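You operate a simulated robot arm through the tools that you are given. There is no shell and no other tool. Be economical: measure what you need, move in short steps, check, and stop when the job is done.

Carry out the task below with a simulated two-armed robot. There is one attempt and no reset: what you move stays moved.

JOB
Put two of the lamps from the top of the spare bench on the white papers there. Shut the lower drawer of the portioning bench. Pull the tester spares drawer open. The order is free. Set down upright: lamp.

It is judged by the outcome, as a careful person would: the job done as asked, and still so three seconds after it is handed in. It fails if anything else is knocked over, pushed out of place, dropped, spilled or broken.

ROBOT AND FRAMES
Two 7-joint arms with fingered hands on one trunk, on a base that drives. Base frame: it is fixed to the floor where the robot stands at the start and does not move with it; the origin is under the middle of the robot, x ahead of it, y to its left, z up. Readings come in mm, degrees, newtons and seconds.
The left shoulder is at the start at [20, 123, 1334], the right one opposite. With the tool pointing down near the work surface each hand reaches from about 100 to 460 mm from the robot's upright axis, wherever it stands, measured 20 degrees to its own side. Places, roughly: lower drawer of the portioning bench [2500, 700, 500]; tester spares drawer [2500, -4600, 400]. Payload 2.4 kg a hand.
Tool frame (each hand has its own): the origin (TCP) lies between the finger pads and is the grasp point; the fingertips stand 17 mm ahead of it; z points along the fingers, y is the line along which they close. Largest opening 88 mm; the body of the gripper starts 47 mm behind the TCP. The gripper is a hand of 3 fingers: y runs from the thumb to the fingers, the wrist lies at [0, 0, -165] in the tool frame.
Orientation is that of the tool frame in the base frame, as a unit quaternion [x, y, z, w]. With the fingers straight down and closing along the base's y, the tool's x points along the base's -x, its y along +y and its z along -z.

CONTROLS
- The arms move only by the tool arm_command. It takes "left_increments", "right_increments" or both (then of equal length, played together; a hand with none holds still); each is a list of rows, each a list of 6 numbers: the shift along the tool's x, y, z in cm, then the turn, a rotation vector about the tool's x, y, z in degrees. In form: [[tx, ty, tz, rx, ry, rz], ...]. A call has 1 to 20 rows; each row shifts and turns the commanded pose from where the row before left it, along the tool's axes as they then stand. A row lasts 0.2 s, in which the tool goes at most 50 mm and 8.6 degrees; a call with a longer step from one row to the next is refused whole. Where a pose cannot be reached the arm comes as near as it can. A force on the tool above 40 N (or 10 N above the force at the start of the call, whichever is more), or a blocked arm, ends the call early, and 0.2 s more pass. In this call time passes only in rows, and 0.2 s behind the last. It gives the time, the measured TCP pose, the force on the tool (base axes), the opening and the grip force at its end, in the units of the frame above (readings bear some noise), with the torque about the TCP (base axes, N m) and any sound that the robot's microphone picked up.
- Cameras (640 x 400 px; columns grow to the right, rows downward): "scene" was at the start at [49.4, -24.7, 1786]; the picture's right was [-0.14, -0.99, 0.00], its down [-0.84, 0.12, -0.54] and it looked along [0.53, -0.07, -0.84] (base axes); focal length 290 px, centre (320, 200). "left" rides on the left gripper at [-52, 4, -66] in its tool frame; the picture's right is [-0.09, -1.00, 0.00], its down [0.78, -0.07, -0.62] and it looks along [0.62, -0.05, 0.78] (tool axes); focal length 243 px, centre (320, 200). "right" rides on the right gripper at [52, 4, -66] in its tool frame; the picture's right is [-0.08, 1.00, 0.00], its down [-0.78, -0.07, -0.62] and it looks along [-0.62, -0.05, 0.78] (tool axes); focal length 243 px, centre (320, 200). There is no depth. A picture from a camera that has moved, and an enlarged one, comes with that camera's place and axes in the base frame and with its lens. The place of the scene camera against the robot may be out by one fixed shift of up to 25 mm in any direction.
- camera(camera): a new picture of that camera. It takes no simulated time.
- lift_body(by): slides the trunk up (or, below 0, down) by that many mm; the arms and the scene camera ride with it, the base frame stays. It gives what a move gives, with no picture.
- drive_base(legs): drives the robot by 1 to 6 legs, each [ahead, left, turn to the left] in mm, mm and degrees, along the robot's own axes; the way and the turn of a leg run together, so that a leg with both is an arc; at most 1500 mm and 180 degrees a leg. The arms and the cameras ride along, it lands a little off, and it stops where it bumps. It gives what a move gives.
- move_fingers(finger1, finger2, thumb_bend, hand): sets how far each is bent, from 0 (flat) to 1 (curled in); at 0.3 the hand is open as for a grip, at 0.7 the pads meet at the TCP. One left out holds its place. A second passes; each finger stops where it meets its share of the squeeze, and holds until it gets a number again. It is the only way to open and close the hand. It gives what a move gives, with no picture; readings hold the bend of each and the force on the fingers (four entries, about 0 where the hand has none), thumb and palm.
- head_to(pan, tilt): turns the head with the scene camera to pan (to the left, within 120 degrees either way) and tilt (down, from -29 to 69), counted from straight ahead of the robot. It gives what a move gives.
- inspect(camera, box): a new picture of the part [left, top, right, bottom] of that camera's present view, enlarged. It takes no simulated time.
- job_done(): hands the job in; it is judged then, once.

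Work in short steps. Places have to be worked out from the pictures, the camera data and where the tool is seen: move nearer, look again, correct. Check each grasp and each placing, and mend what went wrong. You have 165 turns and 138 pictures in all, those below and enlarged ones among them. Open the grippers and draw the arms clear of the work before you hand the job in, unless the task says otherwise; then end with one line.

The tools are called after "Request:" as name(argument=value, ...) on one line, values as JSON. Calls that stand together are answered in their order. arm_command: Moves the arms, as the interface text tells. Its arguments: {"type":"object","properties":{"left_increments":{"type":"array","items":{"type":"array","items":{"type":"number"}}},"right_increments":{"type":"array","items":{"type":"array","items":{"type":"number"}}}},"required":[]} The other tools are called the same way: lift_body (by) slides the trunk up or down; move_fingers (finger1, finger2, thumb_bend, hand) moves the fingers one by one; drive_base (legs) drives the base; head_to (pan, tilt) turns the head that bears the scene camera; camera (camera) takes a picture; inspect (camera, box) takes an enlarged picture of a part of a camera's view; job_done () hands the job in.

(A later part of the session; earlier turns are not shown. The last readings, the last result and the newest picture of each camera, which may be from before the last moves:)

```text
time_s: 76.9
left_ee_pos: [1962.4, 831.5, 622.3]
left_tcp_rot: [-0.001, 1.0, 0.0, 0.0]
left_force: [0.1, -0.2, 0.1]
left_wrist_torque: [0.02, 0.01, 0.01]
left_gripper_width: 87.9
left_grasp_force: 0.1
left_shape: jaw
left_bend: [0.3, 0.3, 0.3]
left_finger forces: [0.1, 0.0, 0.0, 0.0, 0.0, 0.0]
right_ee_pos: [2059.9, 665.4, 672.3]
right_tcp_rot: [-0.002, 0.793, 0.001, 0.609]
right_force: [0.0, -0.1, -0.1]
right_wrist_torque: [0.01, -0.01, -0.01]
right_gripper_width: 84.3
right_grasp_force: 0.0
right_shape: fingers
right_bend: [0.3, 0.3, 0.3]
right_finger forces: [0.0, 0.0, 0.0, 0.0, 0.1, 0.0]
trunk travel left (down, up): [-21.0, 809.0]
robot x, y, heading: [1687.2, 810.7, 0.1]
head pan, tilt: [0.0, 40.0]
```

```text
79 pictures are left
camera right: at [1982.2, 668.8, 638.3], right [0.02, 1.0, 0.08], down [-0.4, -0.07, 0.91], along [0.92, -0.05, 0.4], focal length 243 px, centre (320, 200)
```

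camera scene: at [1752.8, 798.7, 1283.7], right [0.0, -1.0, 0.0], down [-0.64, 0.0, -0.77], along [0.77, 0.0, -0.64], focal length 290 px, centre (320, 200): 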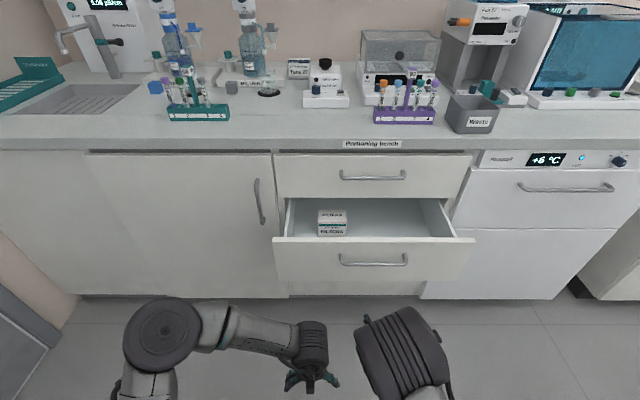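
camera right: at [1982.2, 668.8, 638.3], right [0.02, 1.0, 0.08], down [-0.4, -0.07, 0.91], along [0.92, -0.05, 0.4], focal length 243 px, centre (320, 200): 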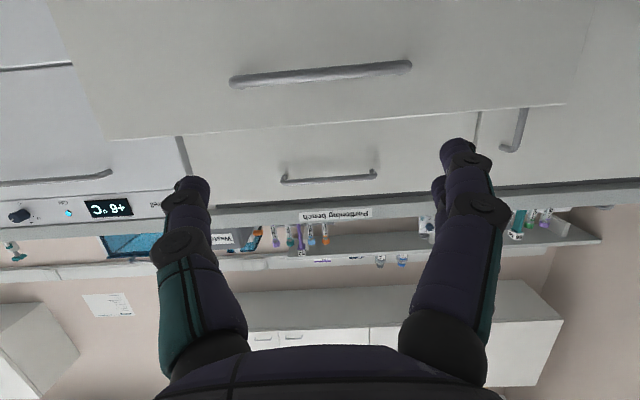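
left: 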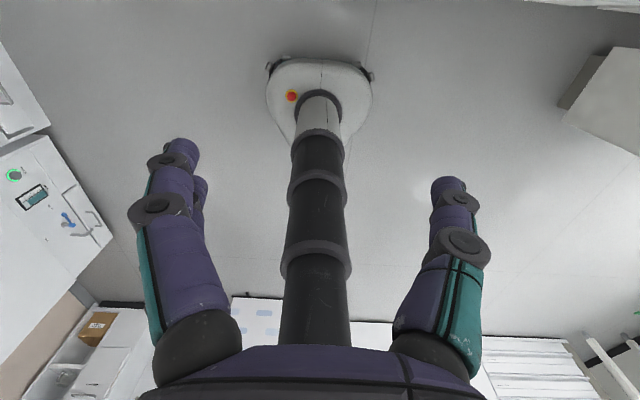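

Triangulating, the drawer handle is at about (2290,667,620), closed position ~2450. I shut the fingers, lower the hand below the handle, and drive 190 mm closer.

Request:
move_fingers(hand="right", finger1=0.7, finger2=0.7, thumb_bend=0.7)

Request:
arm_command(right_increments=[[2.0, 0, 0.55, 0, 0, 0], [2.0, 0, 0.55, 0, 0, 0], [2.0, 0, 0.55, 0, 0, 0], [1.6, 0, 0.5, 0, 0, 0]])

Request:
drive_base(legs=[[190, 0, 0]])

Request:
camera(camera="scene")

Request:
camera(camera="right")

```text
time_s: 77.9
left_ee_pos: [1962.6, 831.1, 621.1]
left_tcp_rot: [-0.002, 1.0, 0.001, -0.002]
left_force: [0.0, 0.1, -0.1]
left_wrist_torque: [0.0, 0.02, 0.02]
left_gripper_width: 87.9
left_grasp_force: 0.1
left_shape: jaw
left_bend: [0.3, 0.3, 0.3]
left_finger forces: [0.0, 0.0, 0.0, 0.0, 0.1, 0.0]
right_ee_pos: [2059.2, 664.1, 673.1]
right_tcp_rot: [-0.001, 0.793, 0.001, 0.609]
right_force: [0.1, -0.2, 0.4]
right_wrist_torque: [0.03, -0.01, 0.0]
right_gripper_width: 0.2
right_grasp_force: 0.0
right_shape: fingers
right_bend: [0.7, 0.7, 0.7]
right_finger forces: [0.1, 0.1, 0.0, 0.0, 0.0, 0.0]
trunk travel left (down, up): [-21.0, 809.0]
robot x, y, heading: [1687.9, 813.9, 0.3]
head pan, tilt: [0.0, 40.0]
```

```text
time_s: 78.9
left_ee_pos: [1963.2, 831.0, 620.5]
left_tcp_rot: [-0.002, 1.0, 0.0, 0.0]
left_force: [-0.5, -0.1, 0.5]
left_wrist_torque: [0.01, -0.01, 0.0]
left_gripper_width: 88.0
left_grasp_force: 0.0
left_shape: jaw
left_bend: [0.3, 0.3, 0.3]
left_finger forces: [0.1, 0.0, 0.0, 0.1, 0.0, 0.1]
right_ee_pos: [2059.7, 664.2, 594.7]
right_tcp_rot: [-0.002, 0.793, 0.002, 0.609]
right_force: [-0.3, -0.4, -0.3]
right_wrist_torque: [-0.01, -0.03, 0.01]
right_gripper_width: 0.0
right_grasp_force: 0.0
right_shape: fingers
right_bend: [0.7, 0.7, 0.7]
right_finger forces: [0.0, 0.0, 0.0, 0.0, 0.1, 0.0]
trunk travel left (down, up): [-21.0, 809.0]
robot x, y, heading: [1687.0, 819.1, 0.1]
head pan, tilt: [0.0, 40.0]
```

```text
time_s: 80.4
left_ee_pos: [2155.1, 830.8, 621.7]
left_tcp_rot: [-0.002, 1.0, 0.0, 0.0]
left_force: [-0.3, -0.2, -0.8]
left_wrist_torque: [0.01, -0.02, -0.01]
left_gripper_width: 87.7
left_grasp_force: 0.1
left_shape: jaw
left_bend: [0.3, 0.3, 0.3]
left_finger forces: [0.1, 0.0, 0.0, 0.0, 0.1, 0.0]
right_ee_pos: [2252.9, 666.6, 594.0]
right_tcp_rot: [-0.001, 0.794, 0.001, 0.608]
right_force: [0.1, 0.1, -0.4]
right_wrist_torque: [-0.01, 0.0, 0.01]
right_gripper_width: 0.1
right_grasp_force: 0.1
right_shape: fingers
right_bend: [0.7, 0.7, 0.7]
right_finger forces: [0.0, 0.0, 0.1, 0.1, 0.0, 0.0]
trunk travel left (down, up): [-21.0, 809.0]
robot x, y, heading: [1881.4, 814.3, 0.2]
head pan, tilt: [0.0, 40.0]
```

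```text
78 pictures are left
camera scene: at [1945.5, 799.3, 1283.7], right [0.0, -1.0, 0.0], down [-0.64, 0.0, -0.77], along [0.77, 0.0, -0.64], focal length 290 px, centre (320, 200)
```

scene: 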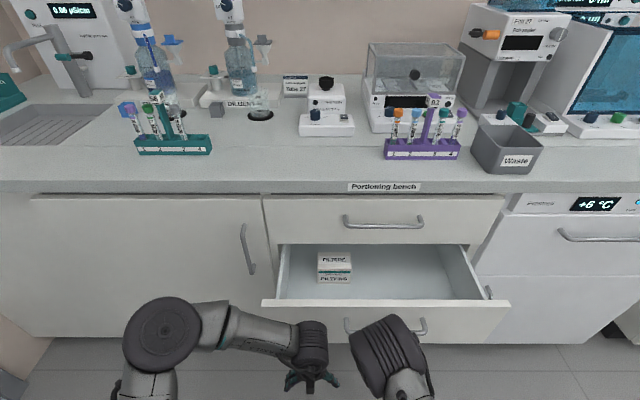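

```text
77 pictures are left
camera right: at [2175.6, 669.6, 560.4], right [0.02, 1.0, 0.08], down [-0.4, -0.07, 0.92], along [0.92, -0.05, 0.39], focal length 243 px, centre (320, 200)
```

right: 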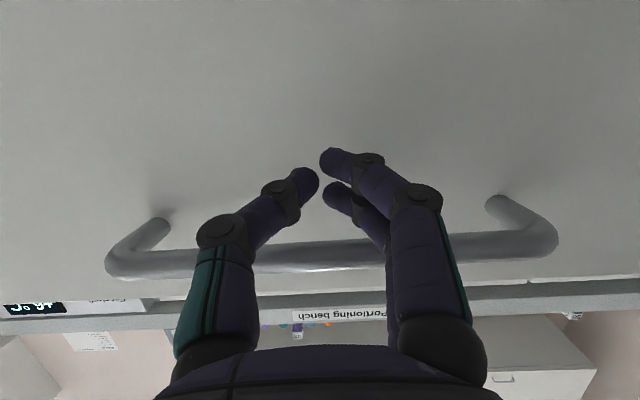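

Fingertips are just under the handle and close to the drawer face. Pushing forward in 20 mm rows.

Request:
arm_command(right_increments=[[-0.52, 0, 1.93, 0, 0, 0], [-0.52, 0, 1.93, 0, 0, 0], [-0.52, 0, 1.93, 0, 0, 0], [-0.52, 0, 1.93, 0, 0, 0], [-0.52, 0, 1.93, 0, 0, 0]])

Request:
camera(camera="scene")

```text
time_s: 81.6
left_ee_pos: [2155.3, 832.0, 621.8]
left_tcp_rot: [-0.002, 1.0, 0.0, 0.0]
left_force: [-0.6, -0.6, 0.1]
left_wrist_torque: [0.0, 0.02, 0.01]
left_gripper_width: 88.1
left_grasp_force: 0.1
left_shape: jaw
left_bend: [0.3, 0.3, 0.3]
left_finger forces: [0.0, 0.0, 0.0, 0.1, 0.1, 0.0]
right_ee_pos: [2353.4, 666.1, 594.5]
right_tcp_rot: [-0.002, 0.794, 0.002, 0.608]
right_force: [-0.5, 0.4, 0.9]
right_wrist_torque: [-0.02, 0.0, -0.01]
right_gripper_width: 0.0
right_grasp_force: 0.0
right_shape: fingers
right_bend: [0.7, 0.7, 0.7]
right_finger forces: [0.0, 0.0, 0.1, 0.0, 0.0, 0.0]
trunk travel left (down, up): [-21.0, 809.0]
robot x, y, heading: [1884.1, 815.8, 0.5]
head pan, tilt: [0.0, 40.0]
```

```text
76 pictures are left
camera scene: at [1945.6, 799.3, 1283.7], right [0.0, -1.0, 0.0], down [-0.64, 0.0, -0.77], along [0.77, 0.0, -0.64], focal length 290 px, centre (320, 200)
```

scene: 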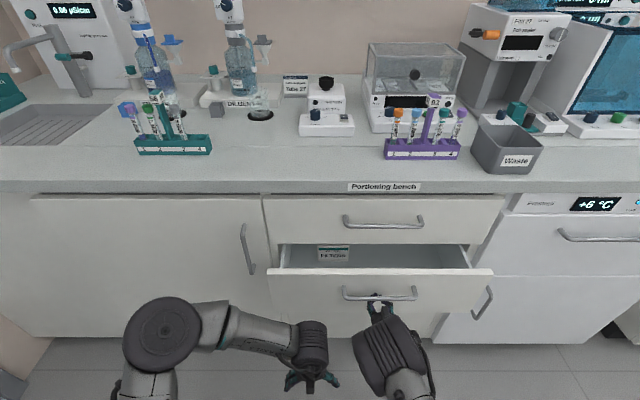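

The drawer is sliding in. Continue pushing 80 mm.

Request:
arm_command(right_increments=[[-0.52, 0, 1.93, 0, 0, 0], [-0.52, 0, 1.93, 0, 0, 0], [-0.52, 0, 1.93, 0, 0, 0], [-0.52, 0, 1.93, 0, 0, 0]])

Request:
camera(camera="scene")

```text
time_s: 82.6
left_ee_pos: [2155.0, 831.5, 621.8]
left_tcp_rot: [-0.001, 1.0, 0.0, 0.0]
left_force: [0.4, -0.8, -0.4]
left_wrist_torque: [0.04, -0.02, -0.01]
left_gripper_width: 88.2
left_grasp_force: 0.1
left_shape: jaw
left_bend: [0.3, 0.3, 0.3]
left_finger forces: [0.0, 0.0, 0.1, 0.0, 0.0, 0.0]
right_ee_pos: [2434.0, 666.0, 593.7]
right_tcp_rot: [-0.002, 0.793, 0.001, 0.609]
right_force: [0.6, -0.2, -0.2]
right_wrist_torque: [0.03, 0.03, 0.04]
right_gripper_width: 0.0
right_grasp_force: 0.1
right_shape: fingers
right_bend: [0.7, 0.7, 0.7]
right_finger forces: [0.0, 0.0, 0.0, 0.1, 0.1, 0.1]
trunk travel left (down, up): [-21.0, 809.0]
robot x, y, heading: [1875.9, 816.8, 0.1]
head pan, tilt: [0.0, 40.0]
```

```text
75 pictures are left
camera scene: at [1945.7, 799.3, 1283.7], right [0.0, -1.0, 0.0], down [-0.64, 0.0, -0.77], along [0.77, 0.0, -0.64], focal length 290 px, centre (320, 200)
```

scene: 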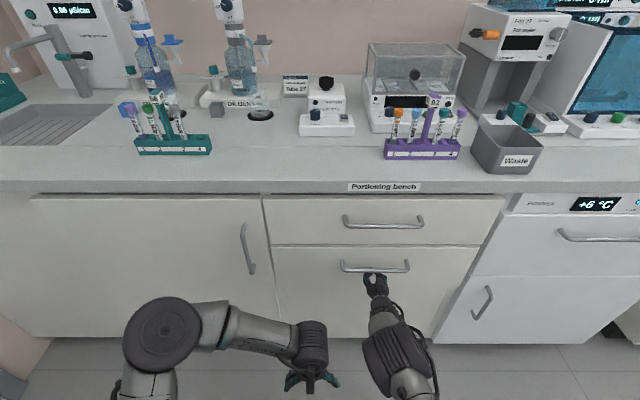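

Almost closed. Push on in 6 mm rows until it resists.

Request:
arm_command(right_increments=[[-0.16, 0, 0.58, 0, 0, 0], [-0.16, 0, 0.58, 0, 0, 0], [-0.16, 0, 0.58, 0, 0, 0], [-0.16, 0, 0.58, 0, 0, 0]])

Request:
inspect(camera="scene", box=[240, 180, 520, 355])

```text
time_s: 83.4
left_ee_pos: [2154.0, 831.3, 621.5]
left_tcp_rot: [-0.002, 1.0, 0.0, 0.001]
left_force: [0.3, -0.5, 0.0]
left_wrist_torque: [0.0, -0.04, 0.01]
left_gripper_width: 87.9
left_grasp_force: 0.0
left_shape: jaw
left_bend: [0.3, 0.3, 0.3]
left_finger forces: [0.0, 0.1, 0.0, 0.1, 0.0, 0.0]
right_ee_pos: [2446.2, 665.2, 592.8]
right_tcp_rot: [-0.001, 0.796, 0.0, 0.605]
right_force: [-21.5, 1.2, 4.6]
right_wrist_torque: [-0.05, -0.16, -0.06]
right_gripper_width: 0.1
right_grasp_force: 11.5
right_shape: fingers
right_bend: [0.7, 0.75, 0.72]
right_finger forces: [0.0, 11.7, 0.0, 0.1, 11.4, 0.0]
trunk travel left (down, up): [-21.0, 809.0]
robot x, y, heading: [1880.9, 813.6, -0.1]
head pan, tilt: [0.0, 40.0]
stopped in row 4 (right hand): the force on the tool passed its limit at 46 N (the readings are from after the stop); the commanded pose is now the measured one
```

```text
2.29 times, centred on (380, 268) of scene
camera zoom: at [1942.4, 799.5, 1283.9], right [0.0, -1.0, 0.0], down [-0.64, 0.0, -0.77], along [0.77, 0.0, -0.64], focal length 664 px, centre (183, 46)
```

zoom: 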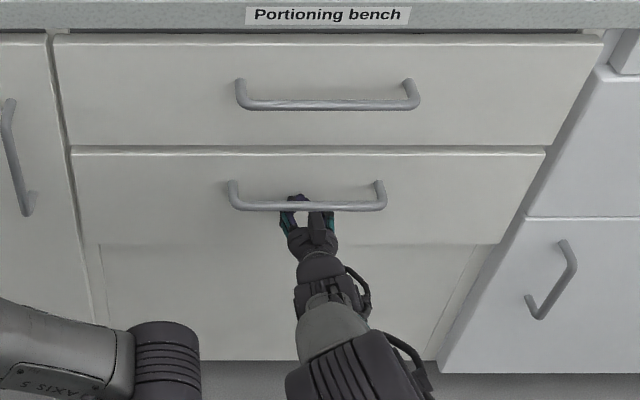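

Drawer is shut (46 N stop). I back off 4 mm, drop 30 mm to clear the handle, then withdraw straight back.

Request:
arm_command(right_increments=[[0.1, 0, -0.4, 0, 0, 0], [1.0, 0, 0.2, 0, 0, 0], [1.0, 0, 0.2, 0, 0, 0], [1.0, 0, 0.2, 0, 0, 0], [0.78, 0, -2.9, 0, 0, 0], [0.78, 0, -2.9, 0, 0, 0], [0.78, 0, -2.9, 0, 0, 0], [0.78, 0, -2.9, 0, 0, 0], [0.78, 0, -2.9, 0, 0, 0], [0.78, 0, -2.9, 0, 0, 0]])

Request:
camera(camera="scene")

```text
time_s: 85.6
left_ee_pos: [2154.7, 831.7, 622.0]
left_tcp_rot: [-0.001, 1.0, 0.0, 0.0]
left_force: [0.2, -0.5, -0.2]
left_wrist_torque: [0.05, 0.0, -0.01]
left_gripper_width: 87.9
left_grasp_force: 0.1
left_shape: jaw
left_bend: [0.3, 0.3, 0.3]
left_finger forces: [0.1, 0.1, 0.0, 0.0, 0.0, 0.0]
right_ee_pos: [2262.0, 664.4, 562.5]
right_tcp_rot: [-0.001, 0.796, 0.0, 0.605]
right_force: [0.0, -0.1, 0.5]
right_wrist_torque: [0.02, -0.02, 0.01]
right_gripper_width: 0.1
right_grasp_force: 0.0
right_shape: fingers
right_bend: [0.7, 0.7, 0.7]
right_finger forces: [0.0, 0.0, 0.0, 0.0, 0.0, 0.0]
trunk travel left (down, up): [-21.0, 809.0]
robot x, y, heading: [1878.6, 813.6, 0.1]
head pan, tilt: [0.0, 40.0]
```

```text
73 pictures are left
camera scene: at [1945.0, 799.3, 1283.7], right [0.0, -1.0, 0.0], down [-0.64, 0.0, -0.77], along [0.77, 0.0, -0.64], focal length 290 px, centre (320, 200)
```

scene: 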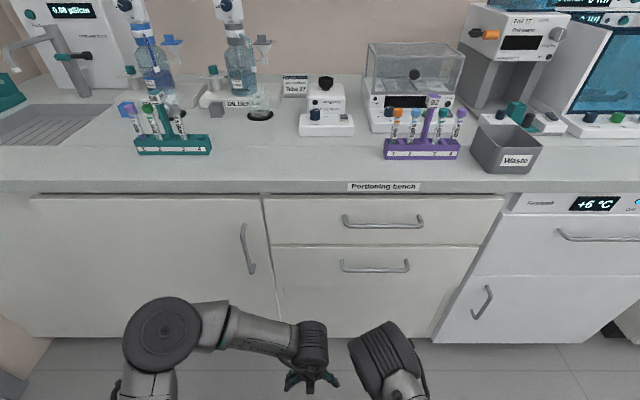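

Drawer is closed. Now for the tester spares drawer: I look down the aisle to the right before driving.

Request:
drive_base(legs=[[-130, 0, 0]])

Request:
head_to(pan=-80, tilt=25)

Request:
camera(camera="scene")

```text
time_s: 86.9
left_ee_pos: [2023.6, 831.4, 622.0]
left_tcp_rot: [-0.002, 1.0, 0.0, 0.0]
left_force: [0.2, -0.7, 0.5]
left_wrist_torque: [0.0, 0.0, 0.02]
left_gripper_width: 88.1
left_grasp_force: 0.1
left_shape: jaw
left_bend: [0.3, 0.3, 0.3]
left_finger forces: [0.0, 0.1, 0.0, 0.0, 0.1, 0.1]
right_ee_pos: [2131.4, 665.3, 562.4]
right_tcp_rot: [-0.001, 0.796, 0.0, 0.606]
right_force: [-0.5, -0.2, 0.6]
right_wrist_torque: [0.04, -0.01, 0.0]
right_gripper_width: 0.0
right_grasp_force: 0.1
right_shape: fingers
right_bend: [0.7, 0.7, 0.7]
right_finger forces: [0.1, 0.0, 0.0, 0.0, 0.1, 0.0]
trunk travel left (down, up): [-21.0, 809.0]
robot x, y, heading: [1745.9, 817.0, 0.2]
head pan, tilt: [0.0, 40.0]
```

```text
time_s: 88.5
left_ee_pos: [2022.8, 830.9, 622.1]
left_tcp_rot: [-0.002, 1.0, 0.0, 0.0]
left_force: [0.0, 0.0, -0.3]
left_wrist_torque: [0.01, 0.02, 0.0]
left_gripper_width: 88.0
left_grasp_force: 0.0
left_shape: jaw
left_bend: [0.3, 0.3, 0.3]
left_finger forces: [0.0, 0.0, 0.0, 0.0, 0.0, 0.1]
right_ee_pos: [2129.3, 664.7, 561.9]
right_tcp_rot: [-0.001, 0.796, 0.001, 0.605]
right_force: [-0.3, -0.3, 0.0]
right_wrist_torque: [-0.01, -0.01, 0.0]
right_gripper_width: 0.1
right_grasp_force: 0.0
right_shape: fingers
right_bend: [0.7, 0.7, 0.7]
right_finger forces: [0.0, 0.1, 0.0, 0.1, 0.0, 0.0]
trunk travel left (down, up): [-21.0, 809.0]
robot x, y, heading: [1745.2, 817.2, -0.1]
head pan, tilt: [-80.0, 25.0]
```

```text
72 pictures are left
camera scene: at [1745.2, 708.1, 1307.1], right [-0.98, -0.18, 0.0], down [-0.07, 0.42, -0.91], along [0.16, -0.89, -0.42], focal length 290 px, centre (320, 200)
```

scene: 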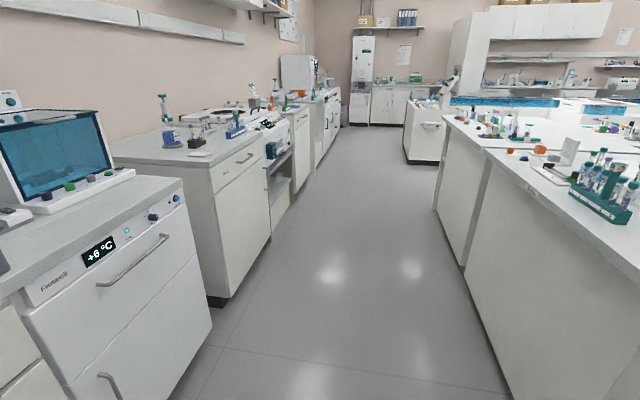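

The aisle is clear down the middle. Driving right along it ~4 m in three legs.

Request:
drive_base(legs=[[30, -1500, 0], [0, -1500, 0], [0, -1400, 0]])

Request:
head_to(pan=-45, tilt=30)

Request:
camera(camera="scene")

```text
refused: leg 1 is longer than a leg can be; nothing moved
```

```text
time_s: 89.5
left_ee_pos: [2024.0, 831.7, 621.0]
left_tcp_rot: [-0.002, 1.0, 0.001, 0.001]
left_force: [0.0, -0.7, -0.3]
left_wrist_torque: [0.02, 0.01, -0.05]
left_gripper_width: 87.8
left_grasp_force: 0.1
left_shape: jaw
left_bend: [0.3, 0.3, 0.3]
left_finger forces: [0.0, 0.0, 0.0, 0.0, 0.0, 0.0]
right_ee_pos: [2130.7, 664.8, 561.9]
right_tcp_rot: [-0.001, 0.796, 0.001, 0.605]
right_force: [-0.3, -1.5, -0.4]
right_wrist_torque: [0.02, 0.01, -0.01]
right_gripper_width: 0.0
right_grasp_force: 0.0
right_shape: fingers
right_bend: [0.7, 0.7, 0.7]
right_finger forces: [0.1, 0.1, 0.0, 0.0, 0.0, 0.0]
trunk travel left (down, up): [-21.0, 809.0]
robot x, y, heading: [1745.0, 808.4, 0.2]
head pan, tilt: [-45.0, 30.0]
```

```text
71 pictures are left
camera scene: at [1792.9, 735.0, 1299.1], right [-0.71, -0.71, 0.0], down [-0.35, 0.35, -0.87], along [0.61, -0.61, -0.5], focal length 290 px, centre (320, 200)
```

scene: 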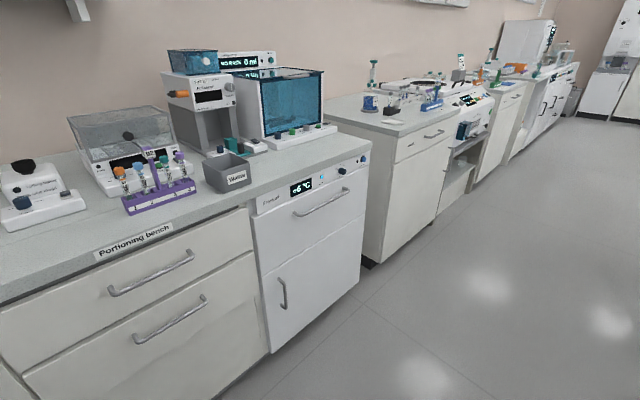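

The leg was over-long; repeating with legs of ≤1450 mm.

Request:
drive_base(legs=[[0, -1450, 0], [0, -1450, 0], [0, -1400, 0]])

Request:
camera(camera="scene")

```text
time_s: 110.0
left_ee_pos: [2019.1, -3458.3, 621.5]
left_tcp_rot: [0.002, 1.0, 0.0, 0.0]
left_force: [-1.2, -0.1, -0.9]
left_wrist_torque: [-0.02, -0.01, 0.01]
left_gripper_width: 88.0
left_grasp_force: 0.0
left_shape: jaw
left_bend: [0.3, 0.3, 0.3]
left_finger forces: [0.1, 0.0, 0.0, 0.0, 0.0, 0.0]
right_ee_pos: [2125.7, -3625.6, 562.7]
right_tcp_rot: [0.001, 0.796, -0.001, 0.605]
right_force: [-0.4, -0.6, -0.9]
right_wrist_torque: [0.0, -0.01, 0.03]
right_gripper_width: 0.0
right_grasp_force: 0.0
right_shape: fingers
right_bend: [0.7, 0.7, 0.7]
right_finger forces: [0.0, 0.1, 0.0, 0.0, 0.0, 0.0]
trunk travel left (down, up): [-21.0, 809.0]
robot x, y, heading: [1745.1, -3476.4, -0.2]
head pan, tilt: [-45.0, 30.0]
```

```text
70 pictures are left
camera scene: at [1788.8, -3553.9, 1299.1], right [-0.71, -0.7, 0.0], down [-0.35, 0.35, -0.87], along [0.61, -0.61, -0.5], focal length 290 px, centre (320, 200)
```

scene: 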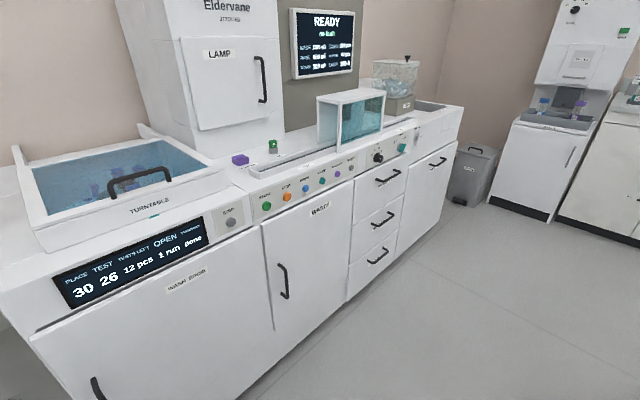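

Zooming on the three-drawer column to read labels.

Request:
inspect(camera="scene", box=[330, 150, 470, 290])

```text
2.86 times, centred on (400, 220) of scene
camera zoom: at [1788.8, -3553.9, 1299.1], right [-0.71, -0.7, 0.0], down [-0.35, 0.35, -0.87], along [0.61, -0.61, -0.5], focal length 830 px, centre (91, 143)
```

zoom: 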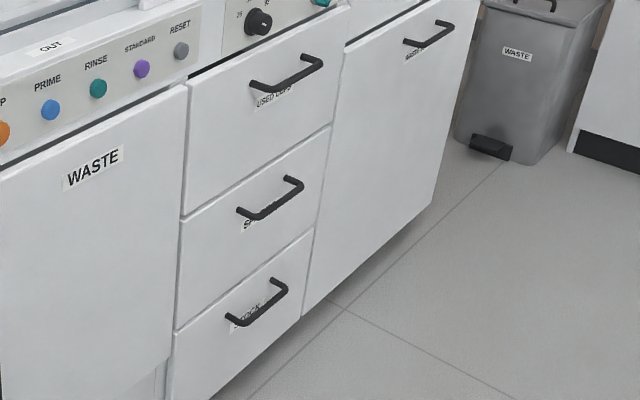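

The middle drawer (label starting "S…") matches the given height, at about (2430,-4645,470). I drive right to face it and look straight on.

Request:
drive_base(legs=[[0, -1010, 0]])

Request:
head_to(pan=-10, tilt=45)

Request:
camera(camera="scene")

Request:
camera(camera="right")

```text
time_s: 115.2
left_ee_pos: [2015.8, -4455.4, 621.8]
left_tcp_rot: [0.002, 1.0, 0.0, 0.0]
left_force: [0.4, -0.7, -0.7]
left_wrist_torque: [-0.01, 0.01, 0.03]
left_gripper_width: 88.1
left_grasp_force: 0.1
left_shape: jaw
left_bend: [0.3, 0.3, 0.3]
left_finger forces: [0.0, 0.0, 0.0, 0.1, 0.0, 0.0]
right_ee_pos: [2120.8, -4622.1, 563.3]
right_tcp_rot: [0.001, 0.796, -0.001, 0.606]
right_force: [-0.2, 0.0, -0.3]
right_wrist_torque: [0.01, 0.01, -0.03]
right_gripper_width: 0.0
right_grasp_force: 0.0
right_shape: fingers
right_bend: [0.7, 0.7, 0.7]
right_finger forces: [0.0, 0.1, 0.1, 0.0, 0.1, 0.1]
trunk travel left (down, up): [-21.0, 809.0]
robot x, y, heading: [1740.7, -4468.6, -0.4]
head pan, tilt: [-45.0, 30.0]
```

```text
time_s: 116.2
left_ee_pos: [2015.1, -4455.6, 621.6]
left_tcp_rot: [0.002, 1.0, 0.0, 0.0]
left_force: [-0.1, 0.3, 0.2]
left_wrist_torque: [-0.02, 0.02, 0.02]
left_gripper_width: 88.1
left_grasp_force: 0.1
left_shape: jaw
left_bend: [0.3, 0.3, 0.3]
left_finger forces: [0.1, 0.1, 0.1, 0.0, 0.0, 0.0]
right_ee_pos: [2121.0, -4623.8, 563.4]
right_tcp_rot: [0.002, 0.796, -0.002, 0.606]
right_force: [0.2, 0.2, -0.9]
right_wrist_torque: [-0.01, 0.01, 0.0]
right_gripper_width: 0.0
right_grasp_force: 0.0
right_shape: fingers
right_bend: [0.7, 0.7, 0.7]
right_finger forces: [0.0, 0.0, 0.1, 0.0, 0.0, 0.0]
trunk travel left (down, up): [-21.0, 809.0]
robot x, y, heading: [1740.1, -4471.7, -0.4]
head pan, tilt: [-10.0, 45.0]
```

```text
68 pictures are left
camera scene: at [1800.4, -4500.4, 1276.5], right [-0.18, -0.98, 0.0], down [-0.7, 0.13, -0.71], along [0.7, -0.13, -0.71], focal length 290 px, centre (320, 200)
```

scene: 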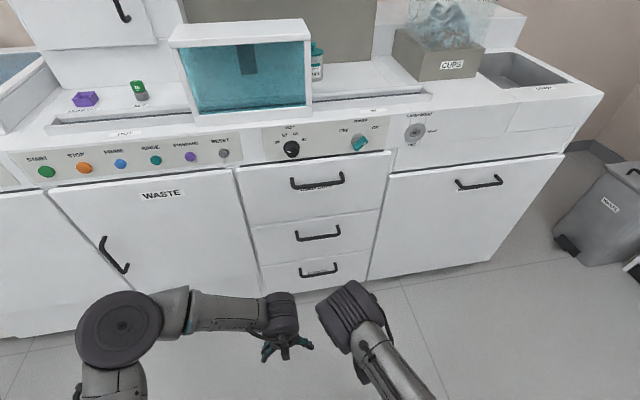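

```text
67 pictures are left
camera right: at [2043.1, -4617.9, 529.4], right [0.03, 1.0, 0.08], down [-0.39, -0.06, 0.92], along [0.92, -0.06, 0.39], focal length 243 px, centre (320, 200)
```

right: 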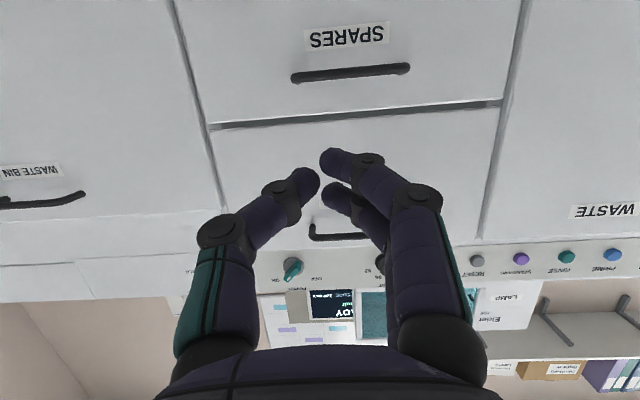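

"SPARES" is the middle drawer; handle ≈ (2413,-4587,503). I open the hand and roll it 90° so it closes vertically round the bar.

Request:
move_fingers(hand="right", finger1=0.3, finger2=0.3, thumb_bend=0.3)

Request:
arm_command(right_increments=[[0, 0, 0, 0, 0, 8.2], [0, 0, 0, 0, 0, 8.2], [0, 0, 0, 0, 0, 8.2], [0, 0, 0, 0, 0, 8.2], [0, 0, 0, 0, 0, 8.2], [0, 0, 0, 0, 0, 8.2], [0, 0, 0, 0, 0, 8.2], [0, 0, 0, 0, 0, 8.2], [0, 0, 0, 0, 0, 8.2], [0, 0, 0, 0, 0, 8.2], [0, 0, 0, 0, 0, 8]])

Request:
camera(camera="right")

Request:
camera(camera="scene")

```text
time_s: 117.2
left_ee_pos: [2015.4, -4456.2, 621.9]
left_tcp_rot: [0.002, 1.0, 0.0, 0.0]
left_force: [0.8, -0.1, 0.1]
left_wrist_torque: [0.01, 0.01, 0.03]
left_gripper_width: 87.9
left_grasp_force: 0.0
left_shape: jaw
left_bend: [0.3, 0.3, 0.3]
left_finger forces: [0.0, 0.0, 0.1, 0.0, 0.1, 0.1]
right_ee_pos: [2121.8, -4622.6, 563.0]
right_tcp_rot: [0.002, 0.796, -0.002, 0.605]
right_force: [0.1, -0.1, 0.4]
right_wrist_torque: [0.0, 0.02, 0.03]
right_gripper_width: 84.2
right_grasp_force: 0.1
right_shape: fingers
right_bend: [0.3, 0.3, 0.3]
right_finger forces: [0.0, 0.0, 0.0, 0.0, 0.0, 0.0]
trunk travel left (down, up): [-21.0, 809.0]
robot x, y, heading: [1738.3, -4467.8, -0.1]
head pan, tilt: [-10.0, 45.0]
```

```text
time_s: 119.6
left_ee_pos: [2015.3, -4455.9, 621.8]
left_tcp_rot: [0.003, 1.0, 0.0, 0.0]
left_force: [-0.4, -0.4, 0.4]
left_wrist_torque: [0.01, 0.0, 0.01]
left_gripper_width: 87.9
left_grasp_force: 0.0
left_shape: jaw
left_bend: [0.3, 0.3, 0.3]
left_finger forces: [0.0, 0.1, 0.1, 0.1, 0.0, 0.1]
right_ee_pos: [2119.5, -4622.4, 562.4]
right_tcp_rot: [0.565, 0.561, 0.427, 0.429]
right_force: [-0.4, 0.1, 0.7]
right_wrist_torque: [0.01, 0.0, -0.01]
right_gripper_width: 84.2
right_grasp_force: 0.1
right_shape: fingers
right_bend: [0.3, 0.3, 0.3]
right_finger forces: [0.1, 0.0, 0.1, 0.0, 0.0, 0.0]
trunk travel left (down, up): [-21.0, 809.0]
robot x, y, heading: [1738.1, -4471.4, -0.5]
head pan, tilt: [-10.0, 45.0]
```

```text
66 pictures are left
camera right: at [2058.3, -4570.3, 583.6], right [0.27, -0.09, 0.96], down [-0.62, -0.78, 0.1], along [0.74, -0.62, -0.26], focal length 243 px, centre (320, 200)
```

right: 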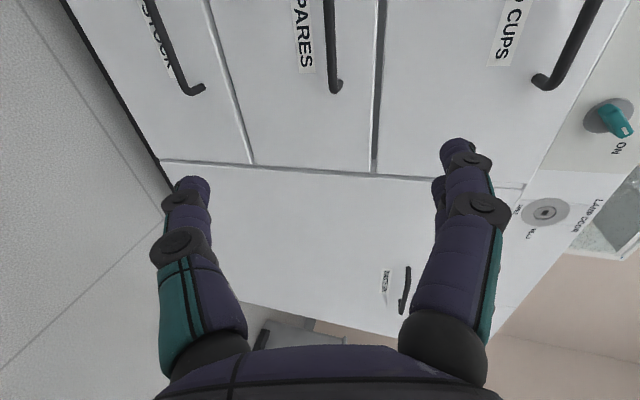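

```text
65 pictures are left
camera scene: at [1800.4, -4500.4, 1276.5], right [-0.18, -0.98, 0.0], down [-0.7, 0.13, -0.71], along [0.7, -0.13, -0.71], focal length 290 px, centre (320, 200)
```

scene: 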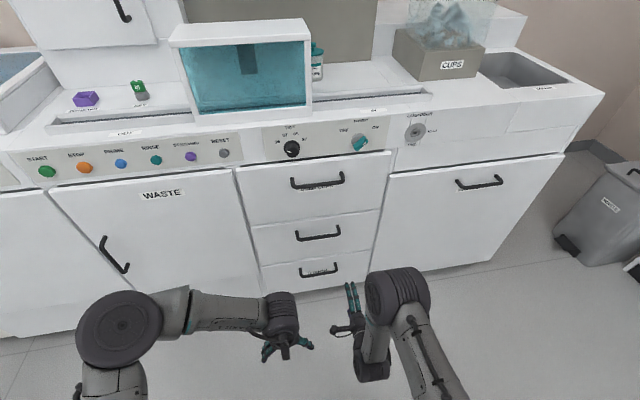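

Orientation reached with fingers on top. I level the hand, bring it to the handle's height and y, then drive 180 mm closer.

Request:
arm_command(right_increments=[[0, 0, 0, -7.5, 0, 0], [0, 0, 0, -7.5, 0, 0], [1.17, -2.05, 0, 0, 0, 0], [1.17, -2.05, 0, 0, 0, 0], [1.17, -2.05, 0, 0, 0, 0]])

Request:
drive_base(legs=[[180, 0, 0.4]])

Request:
camera(camera="right")

Request:
camera(camera="scene")

```text
time_s: 120.8
left_ee_pos: [2014.7, -4455.9, 621.3]
left_tcp_rot: [0.004, 1.0, 0.001, 0.0]
left_force: [-0.3, 0.9, 0.5]
left_wrist_torque: [-0.02, -0.02, -0.03]
left_gripper_width: 88.0
left_grasp_force: 0.2
left_shape: jaw
left_bend: [0.3, 0.3, 0.3]
left_finger forces: [0.1, 0.0, 0.0, 0.0, 0.1, 0.1]
right_ee_pos: [2120.0, -4587.8, 501.2]
right_tcp_rot: [0.504, 0.5, 0.496, 0.5]
right_force: [0.1, -0.6, -0.2]
right_wrist_torque: [-0.02, 0.02, 0.0]
right_gripper_width: 84.2
right_grasp_force: 0.1
right_shape: fingers
right_bend: [0.3, 0.3, 0.3]
right_finger forces: [0.0, 0.0, 0.0, 0.0, 0.0, 0.1]
trunk travel left (down, up): [-21.0, 809.0]
robot x, y, heading: [1739.6, -4471.6, -0.5]
head pan, tilt: [-10.0, 45.0]
```

```text
time_s: 122.3
left_ee_pos: [2194.7, -4454.5, 623.2]
left_tcp_rot: [0.0, 1.0, 0.0, 0.0]
left_force: [0.4, 0.8, 0.1]
left_wrist_torque: [0.01, 0.01, 0.03]
left_gripper_width: 88.0
left_grasp_force: 0.1
left_shape: jaw
left_bend: [0.3, 0.3, 0.3]
left_finger forces: [0.0, 0.0, 0.0, 0.1, 0.0, 0.1]
right_ee_pos: [2300.1, -4585.6, 500.8]
right_tcp_rot: [0.503, 0.502, 0.498, 0.498]
right_force: [0.0, -0.1, -0.6]
right_wrist_torque: [0.0, 0.03, -0.02]
right_gripper_width: 84.2
right_grasp_force: 0.1
right_shape: fingers
right_bend: [0.3, 0.3, 0.3]
right_finger forces: [0.0, 0.1, 0.1, 0.0, 0.0, 0.0]
trunk travel left (down, up): [-21.0, 809.0]
robot x, y, heading: [1921.9, -4468.7, -0.0]
head pan, tilt: [-10.0, 45.0]
```

```text
64 pictures are left
camera right: at [2234.1, -4533.6, 505.4], right [0.01, -0.08, 1.0], down [-0.62, -0.78, -0.06], along [0.78, -0.62, -0.06], focal length 243 px, centre (320, 200)
```

right: 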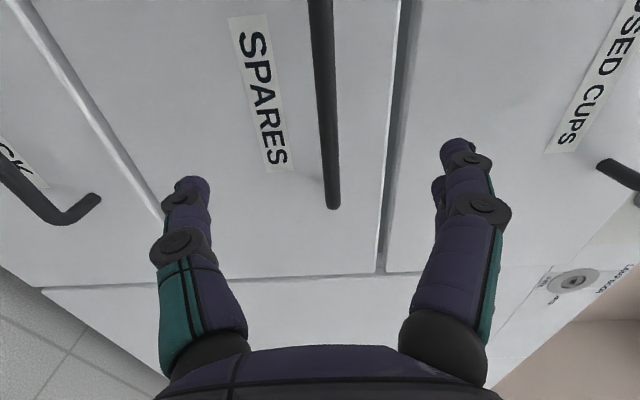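

```text
63 pictures are left
camera scene: at [1980.1, -4500.3, 1276.5], right [-0.17, -0.99, 0.0], down [-0.7, 0.12, -0.71], along [0.7, -0.12, -0.71], focal length 290 px, centre (320, 200)
```

scene: 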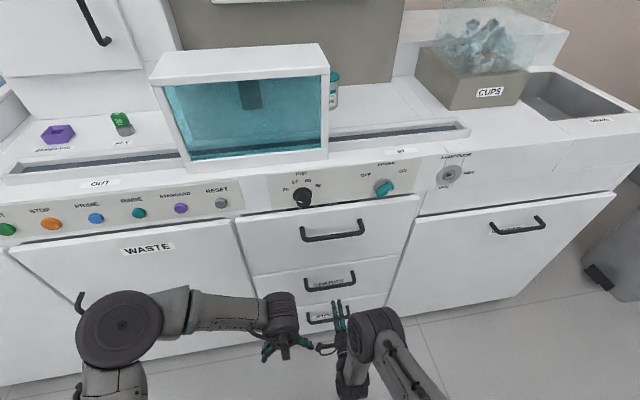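

The bar sits centred between thumb and fingers. Advance 70 mm and look.

Request:
arm_command(right_increments=[[0, 0, 2.4, 0, 0, 0], [0, 0, 2.3, 0, 0, 0], [0, 0, 2.3, 0, 0, 0]])

Request:
camera(camera="right")

Request:
inspect(camera="scene", box=[250, 230, 410, 330])

```text
time_s: 123.1
left_ee_pos: [2194.6, -4453.7, 621.1]
left_tcp_rot: [-0.001, 1.0, 0.0, 0.0]
left_force: [-0.2, -0.6, 0.8]
left_wrist_torque: [0.0, -0.01, 0.02]
left_gripper_width: 88.0
left_grasp_force: 0.0
left_shape: jaw
left_bend: [0.3, 0.3, 0.3]
left_finger forces: [0.0, 0.0, 0.0, 0.1, 0.1, 0.0]
right_ee_pos: [2371.2, -4585.7, 500.5]
right_tcp_rot: [0.502, 0.502, 0.498, 0.498]
right_force: [0.5, 0.4, -0.7]
right_wrist_torque: [0.01, 0.01, 0.0]
right_gripper_width: 84.2
right_grasp_force: 0.0
right_shape: fingers
right_bend: [0.3, 0.3, 0.3]
right_finger forces: [0.0, 0.1, 0.0, 0.0, 0.0, 0.0]
trunk travel left (down, up): [-21.0, 809.0]
robot x, y, heading: [1920.9, -4470.7, 0.3]
head pan, tilt: [-10.0, 45.0]
```

```text
62 pictures are left
camera right: at [2304.3, -4533.4, 504.6], right [0.01, -0.08, 1.0], down [-0.62, -0.78, -0.06], along [0.78, -0.62, -0.06], focal length 243 px, centre (320, 200)
```

right: 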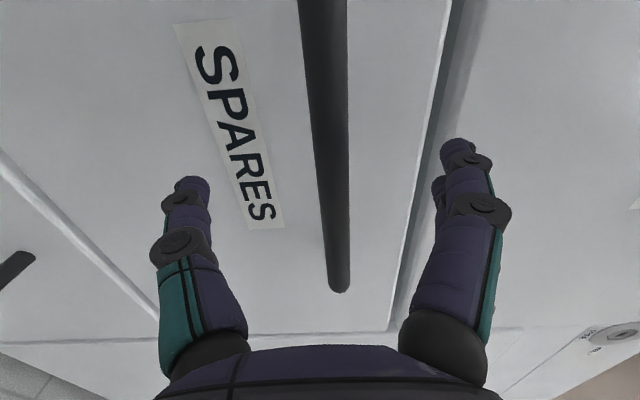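

```text
4.00 times, centred on (330, 280) of scene
camera zoom: at [1980.2, -4500.3, 1276.5], right [-0.17, -0.99, 0.0], down [-0.7, 0.12, -0.71], along [0.7, -0.12, -0.71], focal length 1162 px, centre (280, -120)
```

zoom: 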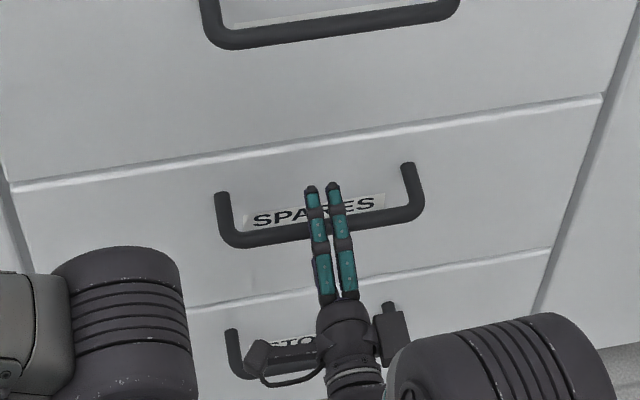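

Bar is at x≈2378; I advance 10 mm so it lies at the TCP and close the hand.

Request:
arm_command(right_increments=[[0, 0.1, 1.0, 0, 0, 0]])

Request:
move_fingers(hand="right", finger1=0.75, finger2=0.75, thumb_bend=0.75)

Request:
camera(camera="right")

```text
time_s: 123.5
left_ee_pos: [2196.2, -4453.6, 621.3]
left_tcp_rot: [-0.001, 1.0, 0.0, 0.0]
left_force: [0.0, -1.0, -0.6]
left_wrist_torque: [-0.01, 0.0, 0.0]
left_gripper_width: 88.0
left_grasp_force: 0.1
left_shape: jaw
left_bend: [0.3, 0.3, 0.3]
left_finger forces: [0.0, 0.0, 0.1, 0.1, 0.0, 0.0]
right_ee_pos: [2378.8, -4585.2, 501.0]
right_tcp_rot: [0.502, 0.503, 0.497, 0.499]
right_force: [0.5, -0.2, 0.4]
right_wrist_torque: [0.0, 0.01, 0.0]
right_gripper_width: 84.0
right_grasp_force: 0.0
right_shape: fingers
right_bend: [0.3, 0.3, 0.3]
right_finger forces: [0.1, 0.0, 0.0, 0.0, 0.0, 0.1]
trunk travel left (down, up): [-21.0, 809.0]
robot x, y, heading: [1920.3, -4469.5, 0.0]
head pan, tilt: [-10.0, 45.0]
```

```text
time_s: 124.5
left_ee_pos: [2194.8, -4453.9, 621.4]
left_tcp_rot: [-0.001, 1.0, 0.0, -0.001]
left_force: [0.4, 0.3, -0.2]
left_wrist_torque: [0.01, -0.01, -0.02]
left_gripper_width: 88.0
left_grasp_force: 0.0
left_shape: jaw
left_bend: [0.3, 0.3, 0.3]
left_finger forces: [0.0, 0.0, 0.0, 0.1, 0.0, 0.0]
right_ee_pos: [2380.1, -4585.6, 501.8]
right_tcp_rot: [0.502, 0.501, 0.498, 0.499]
right_force: [2.8, -0.5, 3.1]
right_wrist_torque: [0.0, 0.02, 0.02]
right_gripper_width: 0.0
right_grasp_force: 1.8
right_shape: fingers
right_bend: [0.73, 0.73, 0.74]
right_finger forces: [2.5, 2.5, 0.1, 0.0, 0.1, 0.1]
trunk travel left (down, up): [-21.0, 809.0]
robot x, y, heading: [1921.7, -4471.4, 0.3]
head pan, tilt: [-10.0, 45.0]
```

```text
60 pictures are left
camera right: at [2314.0, -4533.4, 505.7], right [0.01, -0.08, 1.0], down [-0.62, -0.78, -0.06], along [0.78, -0.62, -0.06], focal length 243 px, centre (320, 200)
```

right: 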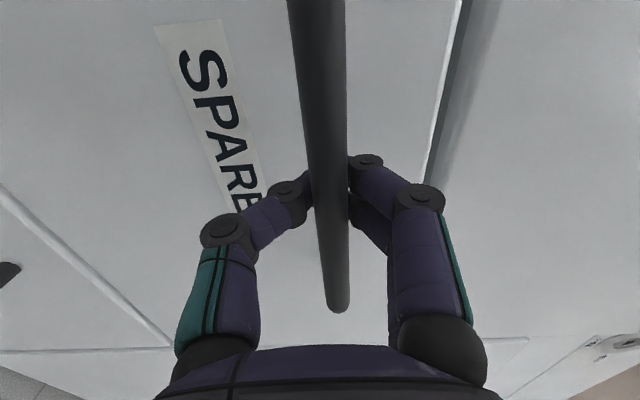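

The fingers are hooked behind the bar. Pull back 60 mm with the arm and check.

Request:
arm_command(right_increments=[[0, 0, -1.5, 0, 0, 0], [0, 0, -1.5, 0, 0, 0], [0, 0, -1.5, 0, 0, 0], [0, 0, -1.5, 0, 0, 0]])

Request:
camera(camera="scene")

```text
time_s: 125.5
left_ee_pos: [2194.8, -4454.9, 621.5]
left_tcp_rot: [-0.001, 1.0, 0.001, 0.0]
left_force: [-0.4, 0.1, 0.3]
left_wrist_torque: [-0.01, 0.02, 0.02]
left_gripper_width: 88.1
left_grasp_force: 0.1
left_shape: jaw
left_bend: [0.3, 0.3, 0.3]
left_finger forces: [0.0, 0.0, 0.1, 0.1, 0.0, 0.0]
right_ee_pos: [2321.0, -4584.5, 501.2]
right_tcp_rot: [0.502, 0.502, 0.498, 0.498]
right_force: [-1.2, 0.1, 0.3]
right_wrist_torque: [0.02, 0.0, -0.02]
right_gripper_width: 0.1
right_grasp_force: 0.1
right_shape: fingers
right_bend: [0.74, 0.74, 0.74]
right_finger forces: [0.0, 0.0, 0.1, 0.0, 0.1, 0.0]
trunk travel left (down, up): [-21.0, 809.0]
robot x, y, heading: [1918.7, -4472.2, 0.3]
head pan, tilt: [-10.0, 45.0]
```

```text
59 pictures are left
camera scene: at [1980.2, -4500.3, 1276.5], right [-0.17, -0.99, 0.0], down [-0.7, 0.12, -0.71], along [0.7, -0.12, -0.71], focal length 290 px, centre (320, 200)
```

scene: 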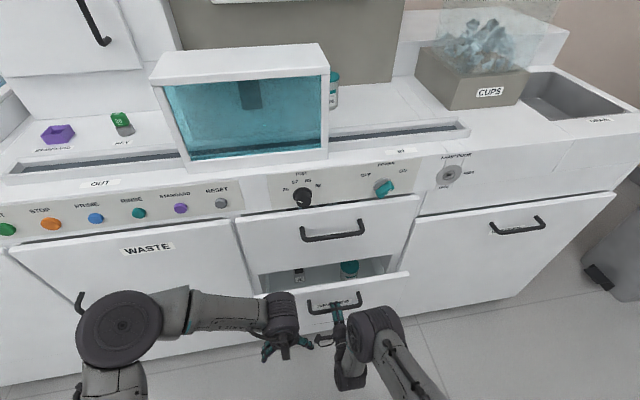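

It's sliding open. I drive the base back 150 mm with the hand still hooked.

Request:
drive_base(legs=[[-150, 0, 0]])

Request:
camera(camera="scene")

```text
time_s: 126.8
left_ee_pos: [2043.8, -4453.1, 620.6]
left_tcp_rot: [-0.002, 1.0, 0.0, 0.0]
left_force: [0.4, 0.5, -0.8]
left_wrist_torque: [0.03, 0.0, -0.03]
left_gripper_width: 87.9
left_grasp_force: 0.1
left_shape: jaw
left_bend: [0.3, 0.3, 0.3]
left_finger forces: [0.0, 0.0, 0.0, 0.0, 0.0, 0.0]
right_ee_pos: [2169.2, -4585.2, 500.8]
right_tcp_rot: [0.501, 0.502, 0.499, 0.498]
right_force: [1.0, -1.4, -0.7]
right_wrist_torque: [-0.01, 0.06, 0.02]
right_gripper_width: 0.3
right_grasp_force: 0.0
right_shape: fingers
right_bend: [0.74, 0.74, 0.74]
right_finger forces: [0.1, 0.1, 0.0, 0.0, 0.1, 0.1]
trunk travel left (down, up): [-21.0, 809.0]
robot x, y, heading: [1768.7, -4469.8, 0.1]
head pan, tilt: [-10.0, 45.0]
```

```text
58 pictures are left
camera scene: at [1829.4, -4500.5, 1276.5], right [-0.17, -0.99, 0.0], down [-0.7, 0.12, -0.71], along [0.7, -0.12, -0.71], focal length 290 px, centre (320, 200)
```

scene: 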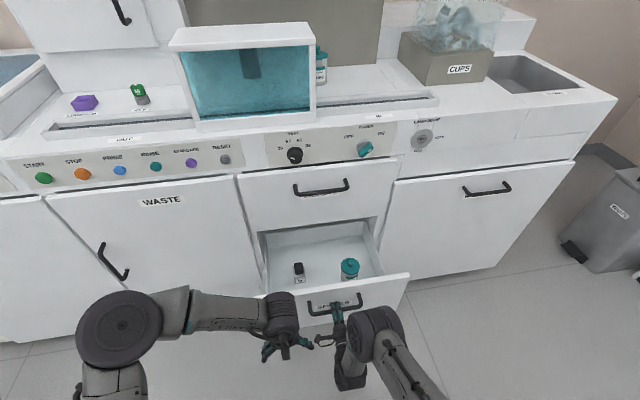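

Drawer is open ~200 mm. I pull gently a bit more with the force-limited arm to find whether it has more travel.

Request:
arm_command(right_increments=[[0, 0, -1.2, 0, 0, 0], [0, 0, -1.2, 0, 0, 0], [0, 0, -1.2, 0, 0, 0], [0, 0, -1.2, 0, 0, 0]])

Request:
camera(camera="scene")

```text
time_s: 127.8
left_ee_pos: [2043.3, -4454.1, 621.9]
left_tcp_rot: [-0.002, 1.0, 0.0, 0.0]
left_force: [-1.3, -0.3, 1.0]
left_wrist_torque: [0.0, 0.02, 0.01]
left_gripper_width: 88.1
left_grasp_force: 0.1
left_shape: jaw
left_bend: [0.3, 0.3, 0.3]
left_finger forces: [0.0, 0.0, 0.1, 0.0, 0.0, 0.0]
right_ee_pos: [2120.6, -4585.6, 501.5]
right_tcp_rot: [0.501, 0.503, 0.498, 0.498]
right_force: [0.3, -0.2, -0.5]
right_wrist_torque: [-0.03, 0.03, 0.01]
right_gripper_width: 0.0
right_grasp_force: 0.1
right_shape: fingers
right_bend: [0.74, 0.74, 0.74]
right_finger forces: [0.1, 0.0, 0.0, 0.0, 0.1, 0.1]
trunk travel left (down, up): [-21.0, 809.0]
robot x, y, heading: [1767.8, -4471.9, 0.2]
head pan, tilt: [-10.0, 45.0]
```

```text
57 pictures are left
camera scene: at [1829.2, -4500.5, 1276.5], right [-0.17, -0.99, 0.0], down [-0.7, 0.12, -0.71], along [0.7, -0.12, -0.71], focal length 290 px, centre (320, 200)
```

scene: 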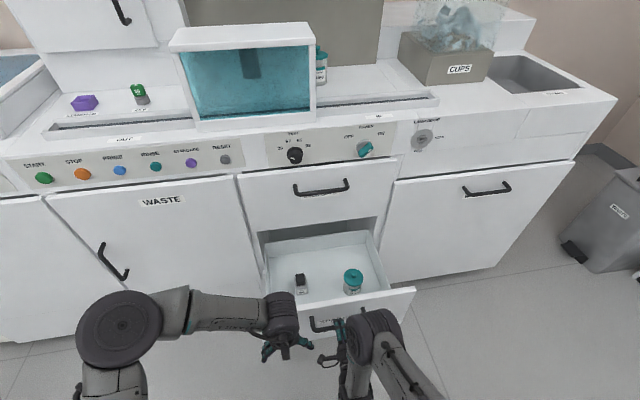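

Drawer is well open (~250 mm). I release the bar and draw the hand back, then drive back clear.

Request:
move_fingers(hand="right", finger1=0.3, finger2=0.3, thumb_bend=0.3)

Request:
drive_base(legs=[[-160, 0, 0]])

Request:
camera(camera="scene")

```text
time_s: 128.8
left_ee_pos: [2043.2, -4453.6, 621.4]
left_tcp_rot: [-0.002, 1.0, 0.001, 0.001]
left_force: [0.2, 0.3, 0.2]
left_wrist_torque: [-0.01, -0.03, 0.0]
left_gripper_width: 88.0
left_grasp_force: 0.1
left_shape: jaw
left_bend: [0.3, 0.3, 0.3]
left_finger forces: [0.0, 0.0, 0.1, 0.1, 0.1, 0.1]
right_ee_pos: [2121.3, -4586.2, 501.9]
right_tcp_rot: [0.502, 0.502, 0.498, 0.498]
right_force: [0.1, 1.4, -0.1]
right_wrist_torque: [0.01, -0.01, -0.02]
right_gripper_width: 84.2
right_grasp_force: 0.0
right_shape: fingers
right_bend: [0.3, 0.3, 0.3]
right_finger forces: [0.1, 0.1, 0.0, 0.0, 0.0, 0.1]
trunk travel left (down, up): [-21.0, 809.0]
robot x, y, heading: [1767.7, -4474.8, 0.2]
head pan, tilt: [-10.0, 45.0]
```

```text
time_s: 130.3
left_ee_pos: [1884.5, -4454.3, 620.8]
left_tcp_rot: [-0.001, 1.0, 0.0, 0.001]
left_force: [0.2, 1.2, 0.7]
left_wrist_torque: [-0.03, 0.0, 0.02]
left_gripper_width: 88.0
left_grasp_force: 0.0
left_shape: jaw
left_bend: [0.3, 0.3, 0.3]
left_finger forces: [0.0, 0.1, 0.0, 0.0, 0.0, 0.0]
right_ee_pos: [1961.6, -4585.6, 503.3]
right_tcp_rot: [0.502, 0.502, 0.498, 0.498]
right_force: [0.6, -0.5, -0.3]
right_wrist_torque: [-0.02, -0.01, 0.02]
right_gripper_width: 84.4
right_grasp_force: 0.0
right_shape: fingers
right_bend: [0.3, 0.3, 0.3]
right_finger forces: [0.1, 0.0, 0.0, 0.0, 0.1, 0.0]
trunk travel left (down, up): [-21.0, 809.0]
robot x, y, heading: [1608.0, -4476.7, 0.1]
head pan, tilt: [-10.0, 45.0]
```

```text
56 pictures are left
camera scene: at [1669.3, -4500.9, 1276.5], right [-0.17, -0.99, 0.0], down [-0.7, 0.12, -0.71], along [0.7, -0.12, -0.71], focal length 290 px, centre (320, 200)
```

scene: 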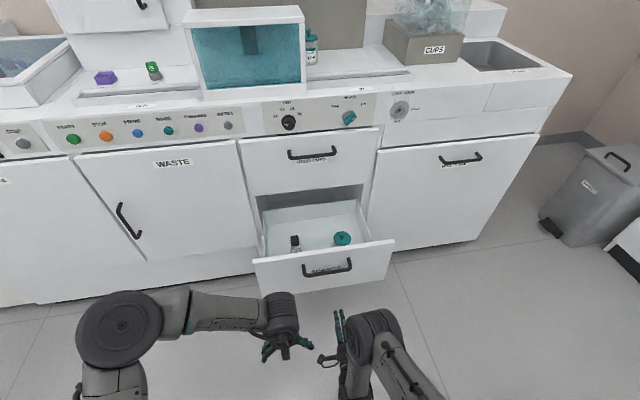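

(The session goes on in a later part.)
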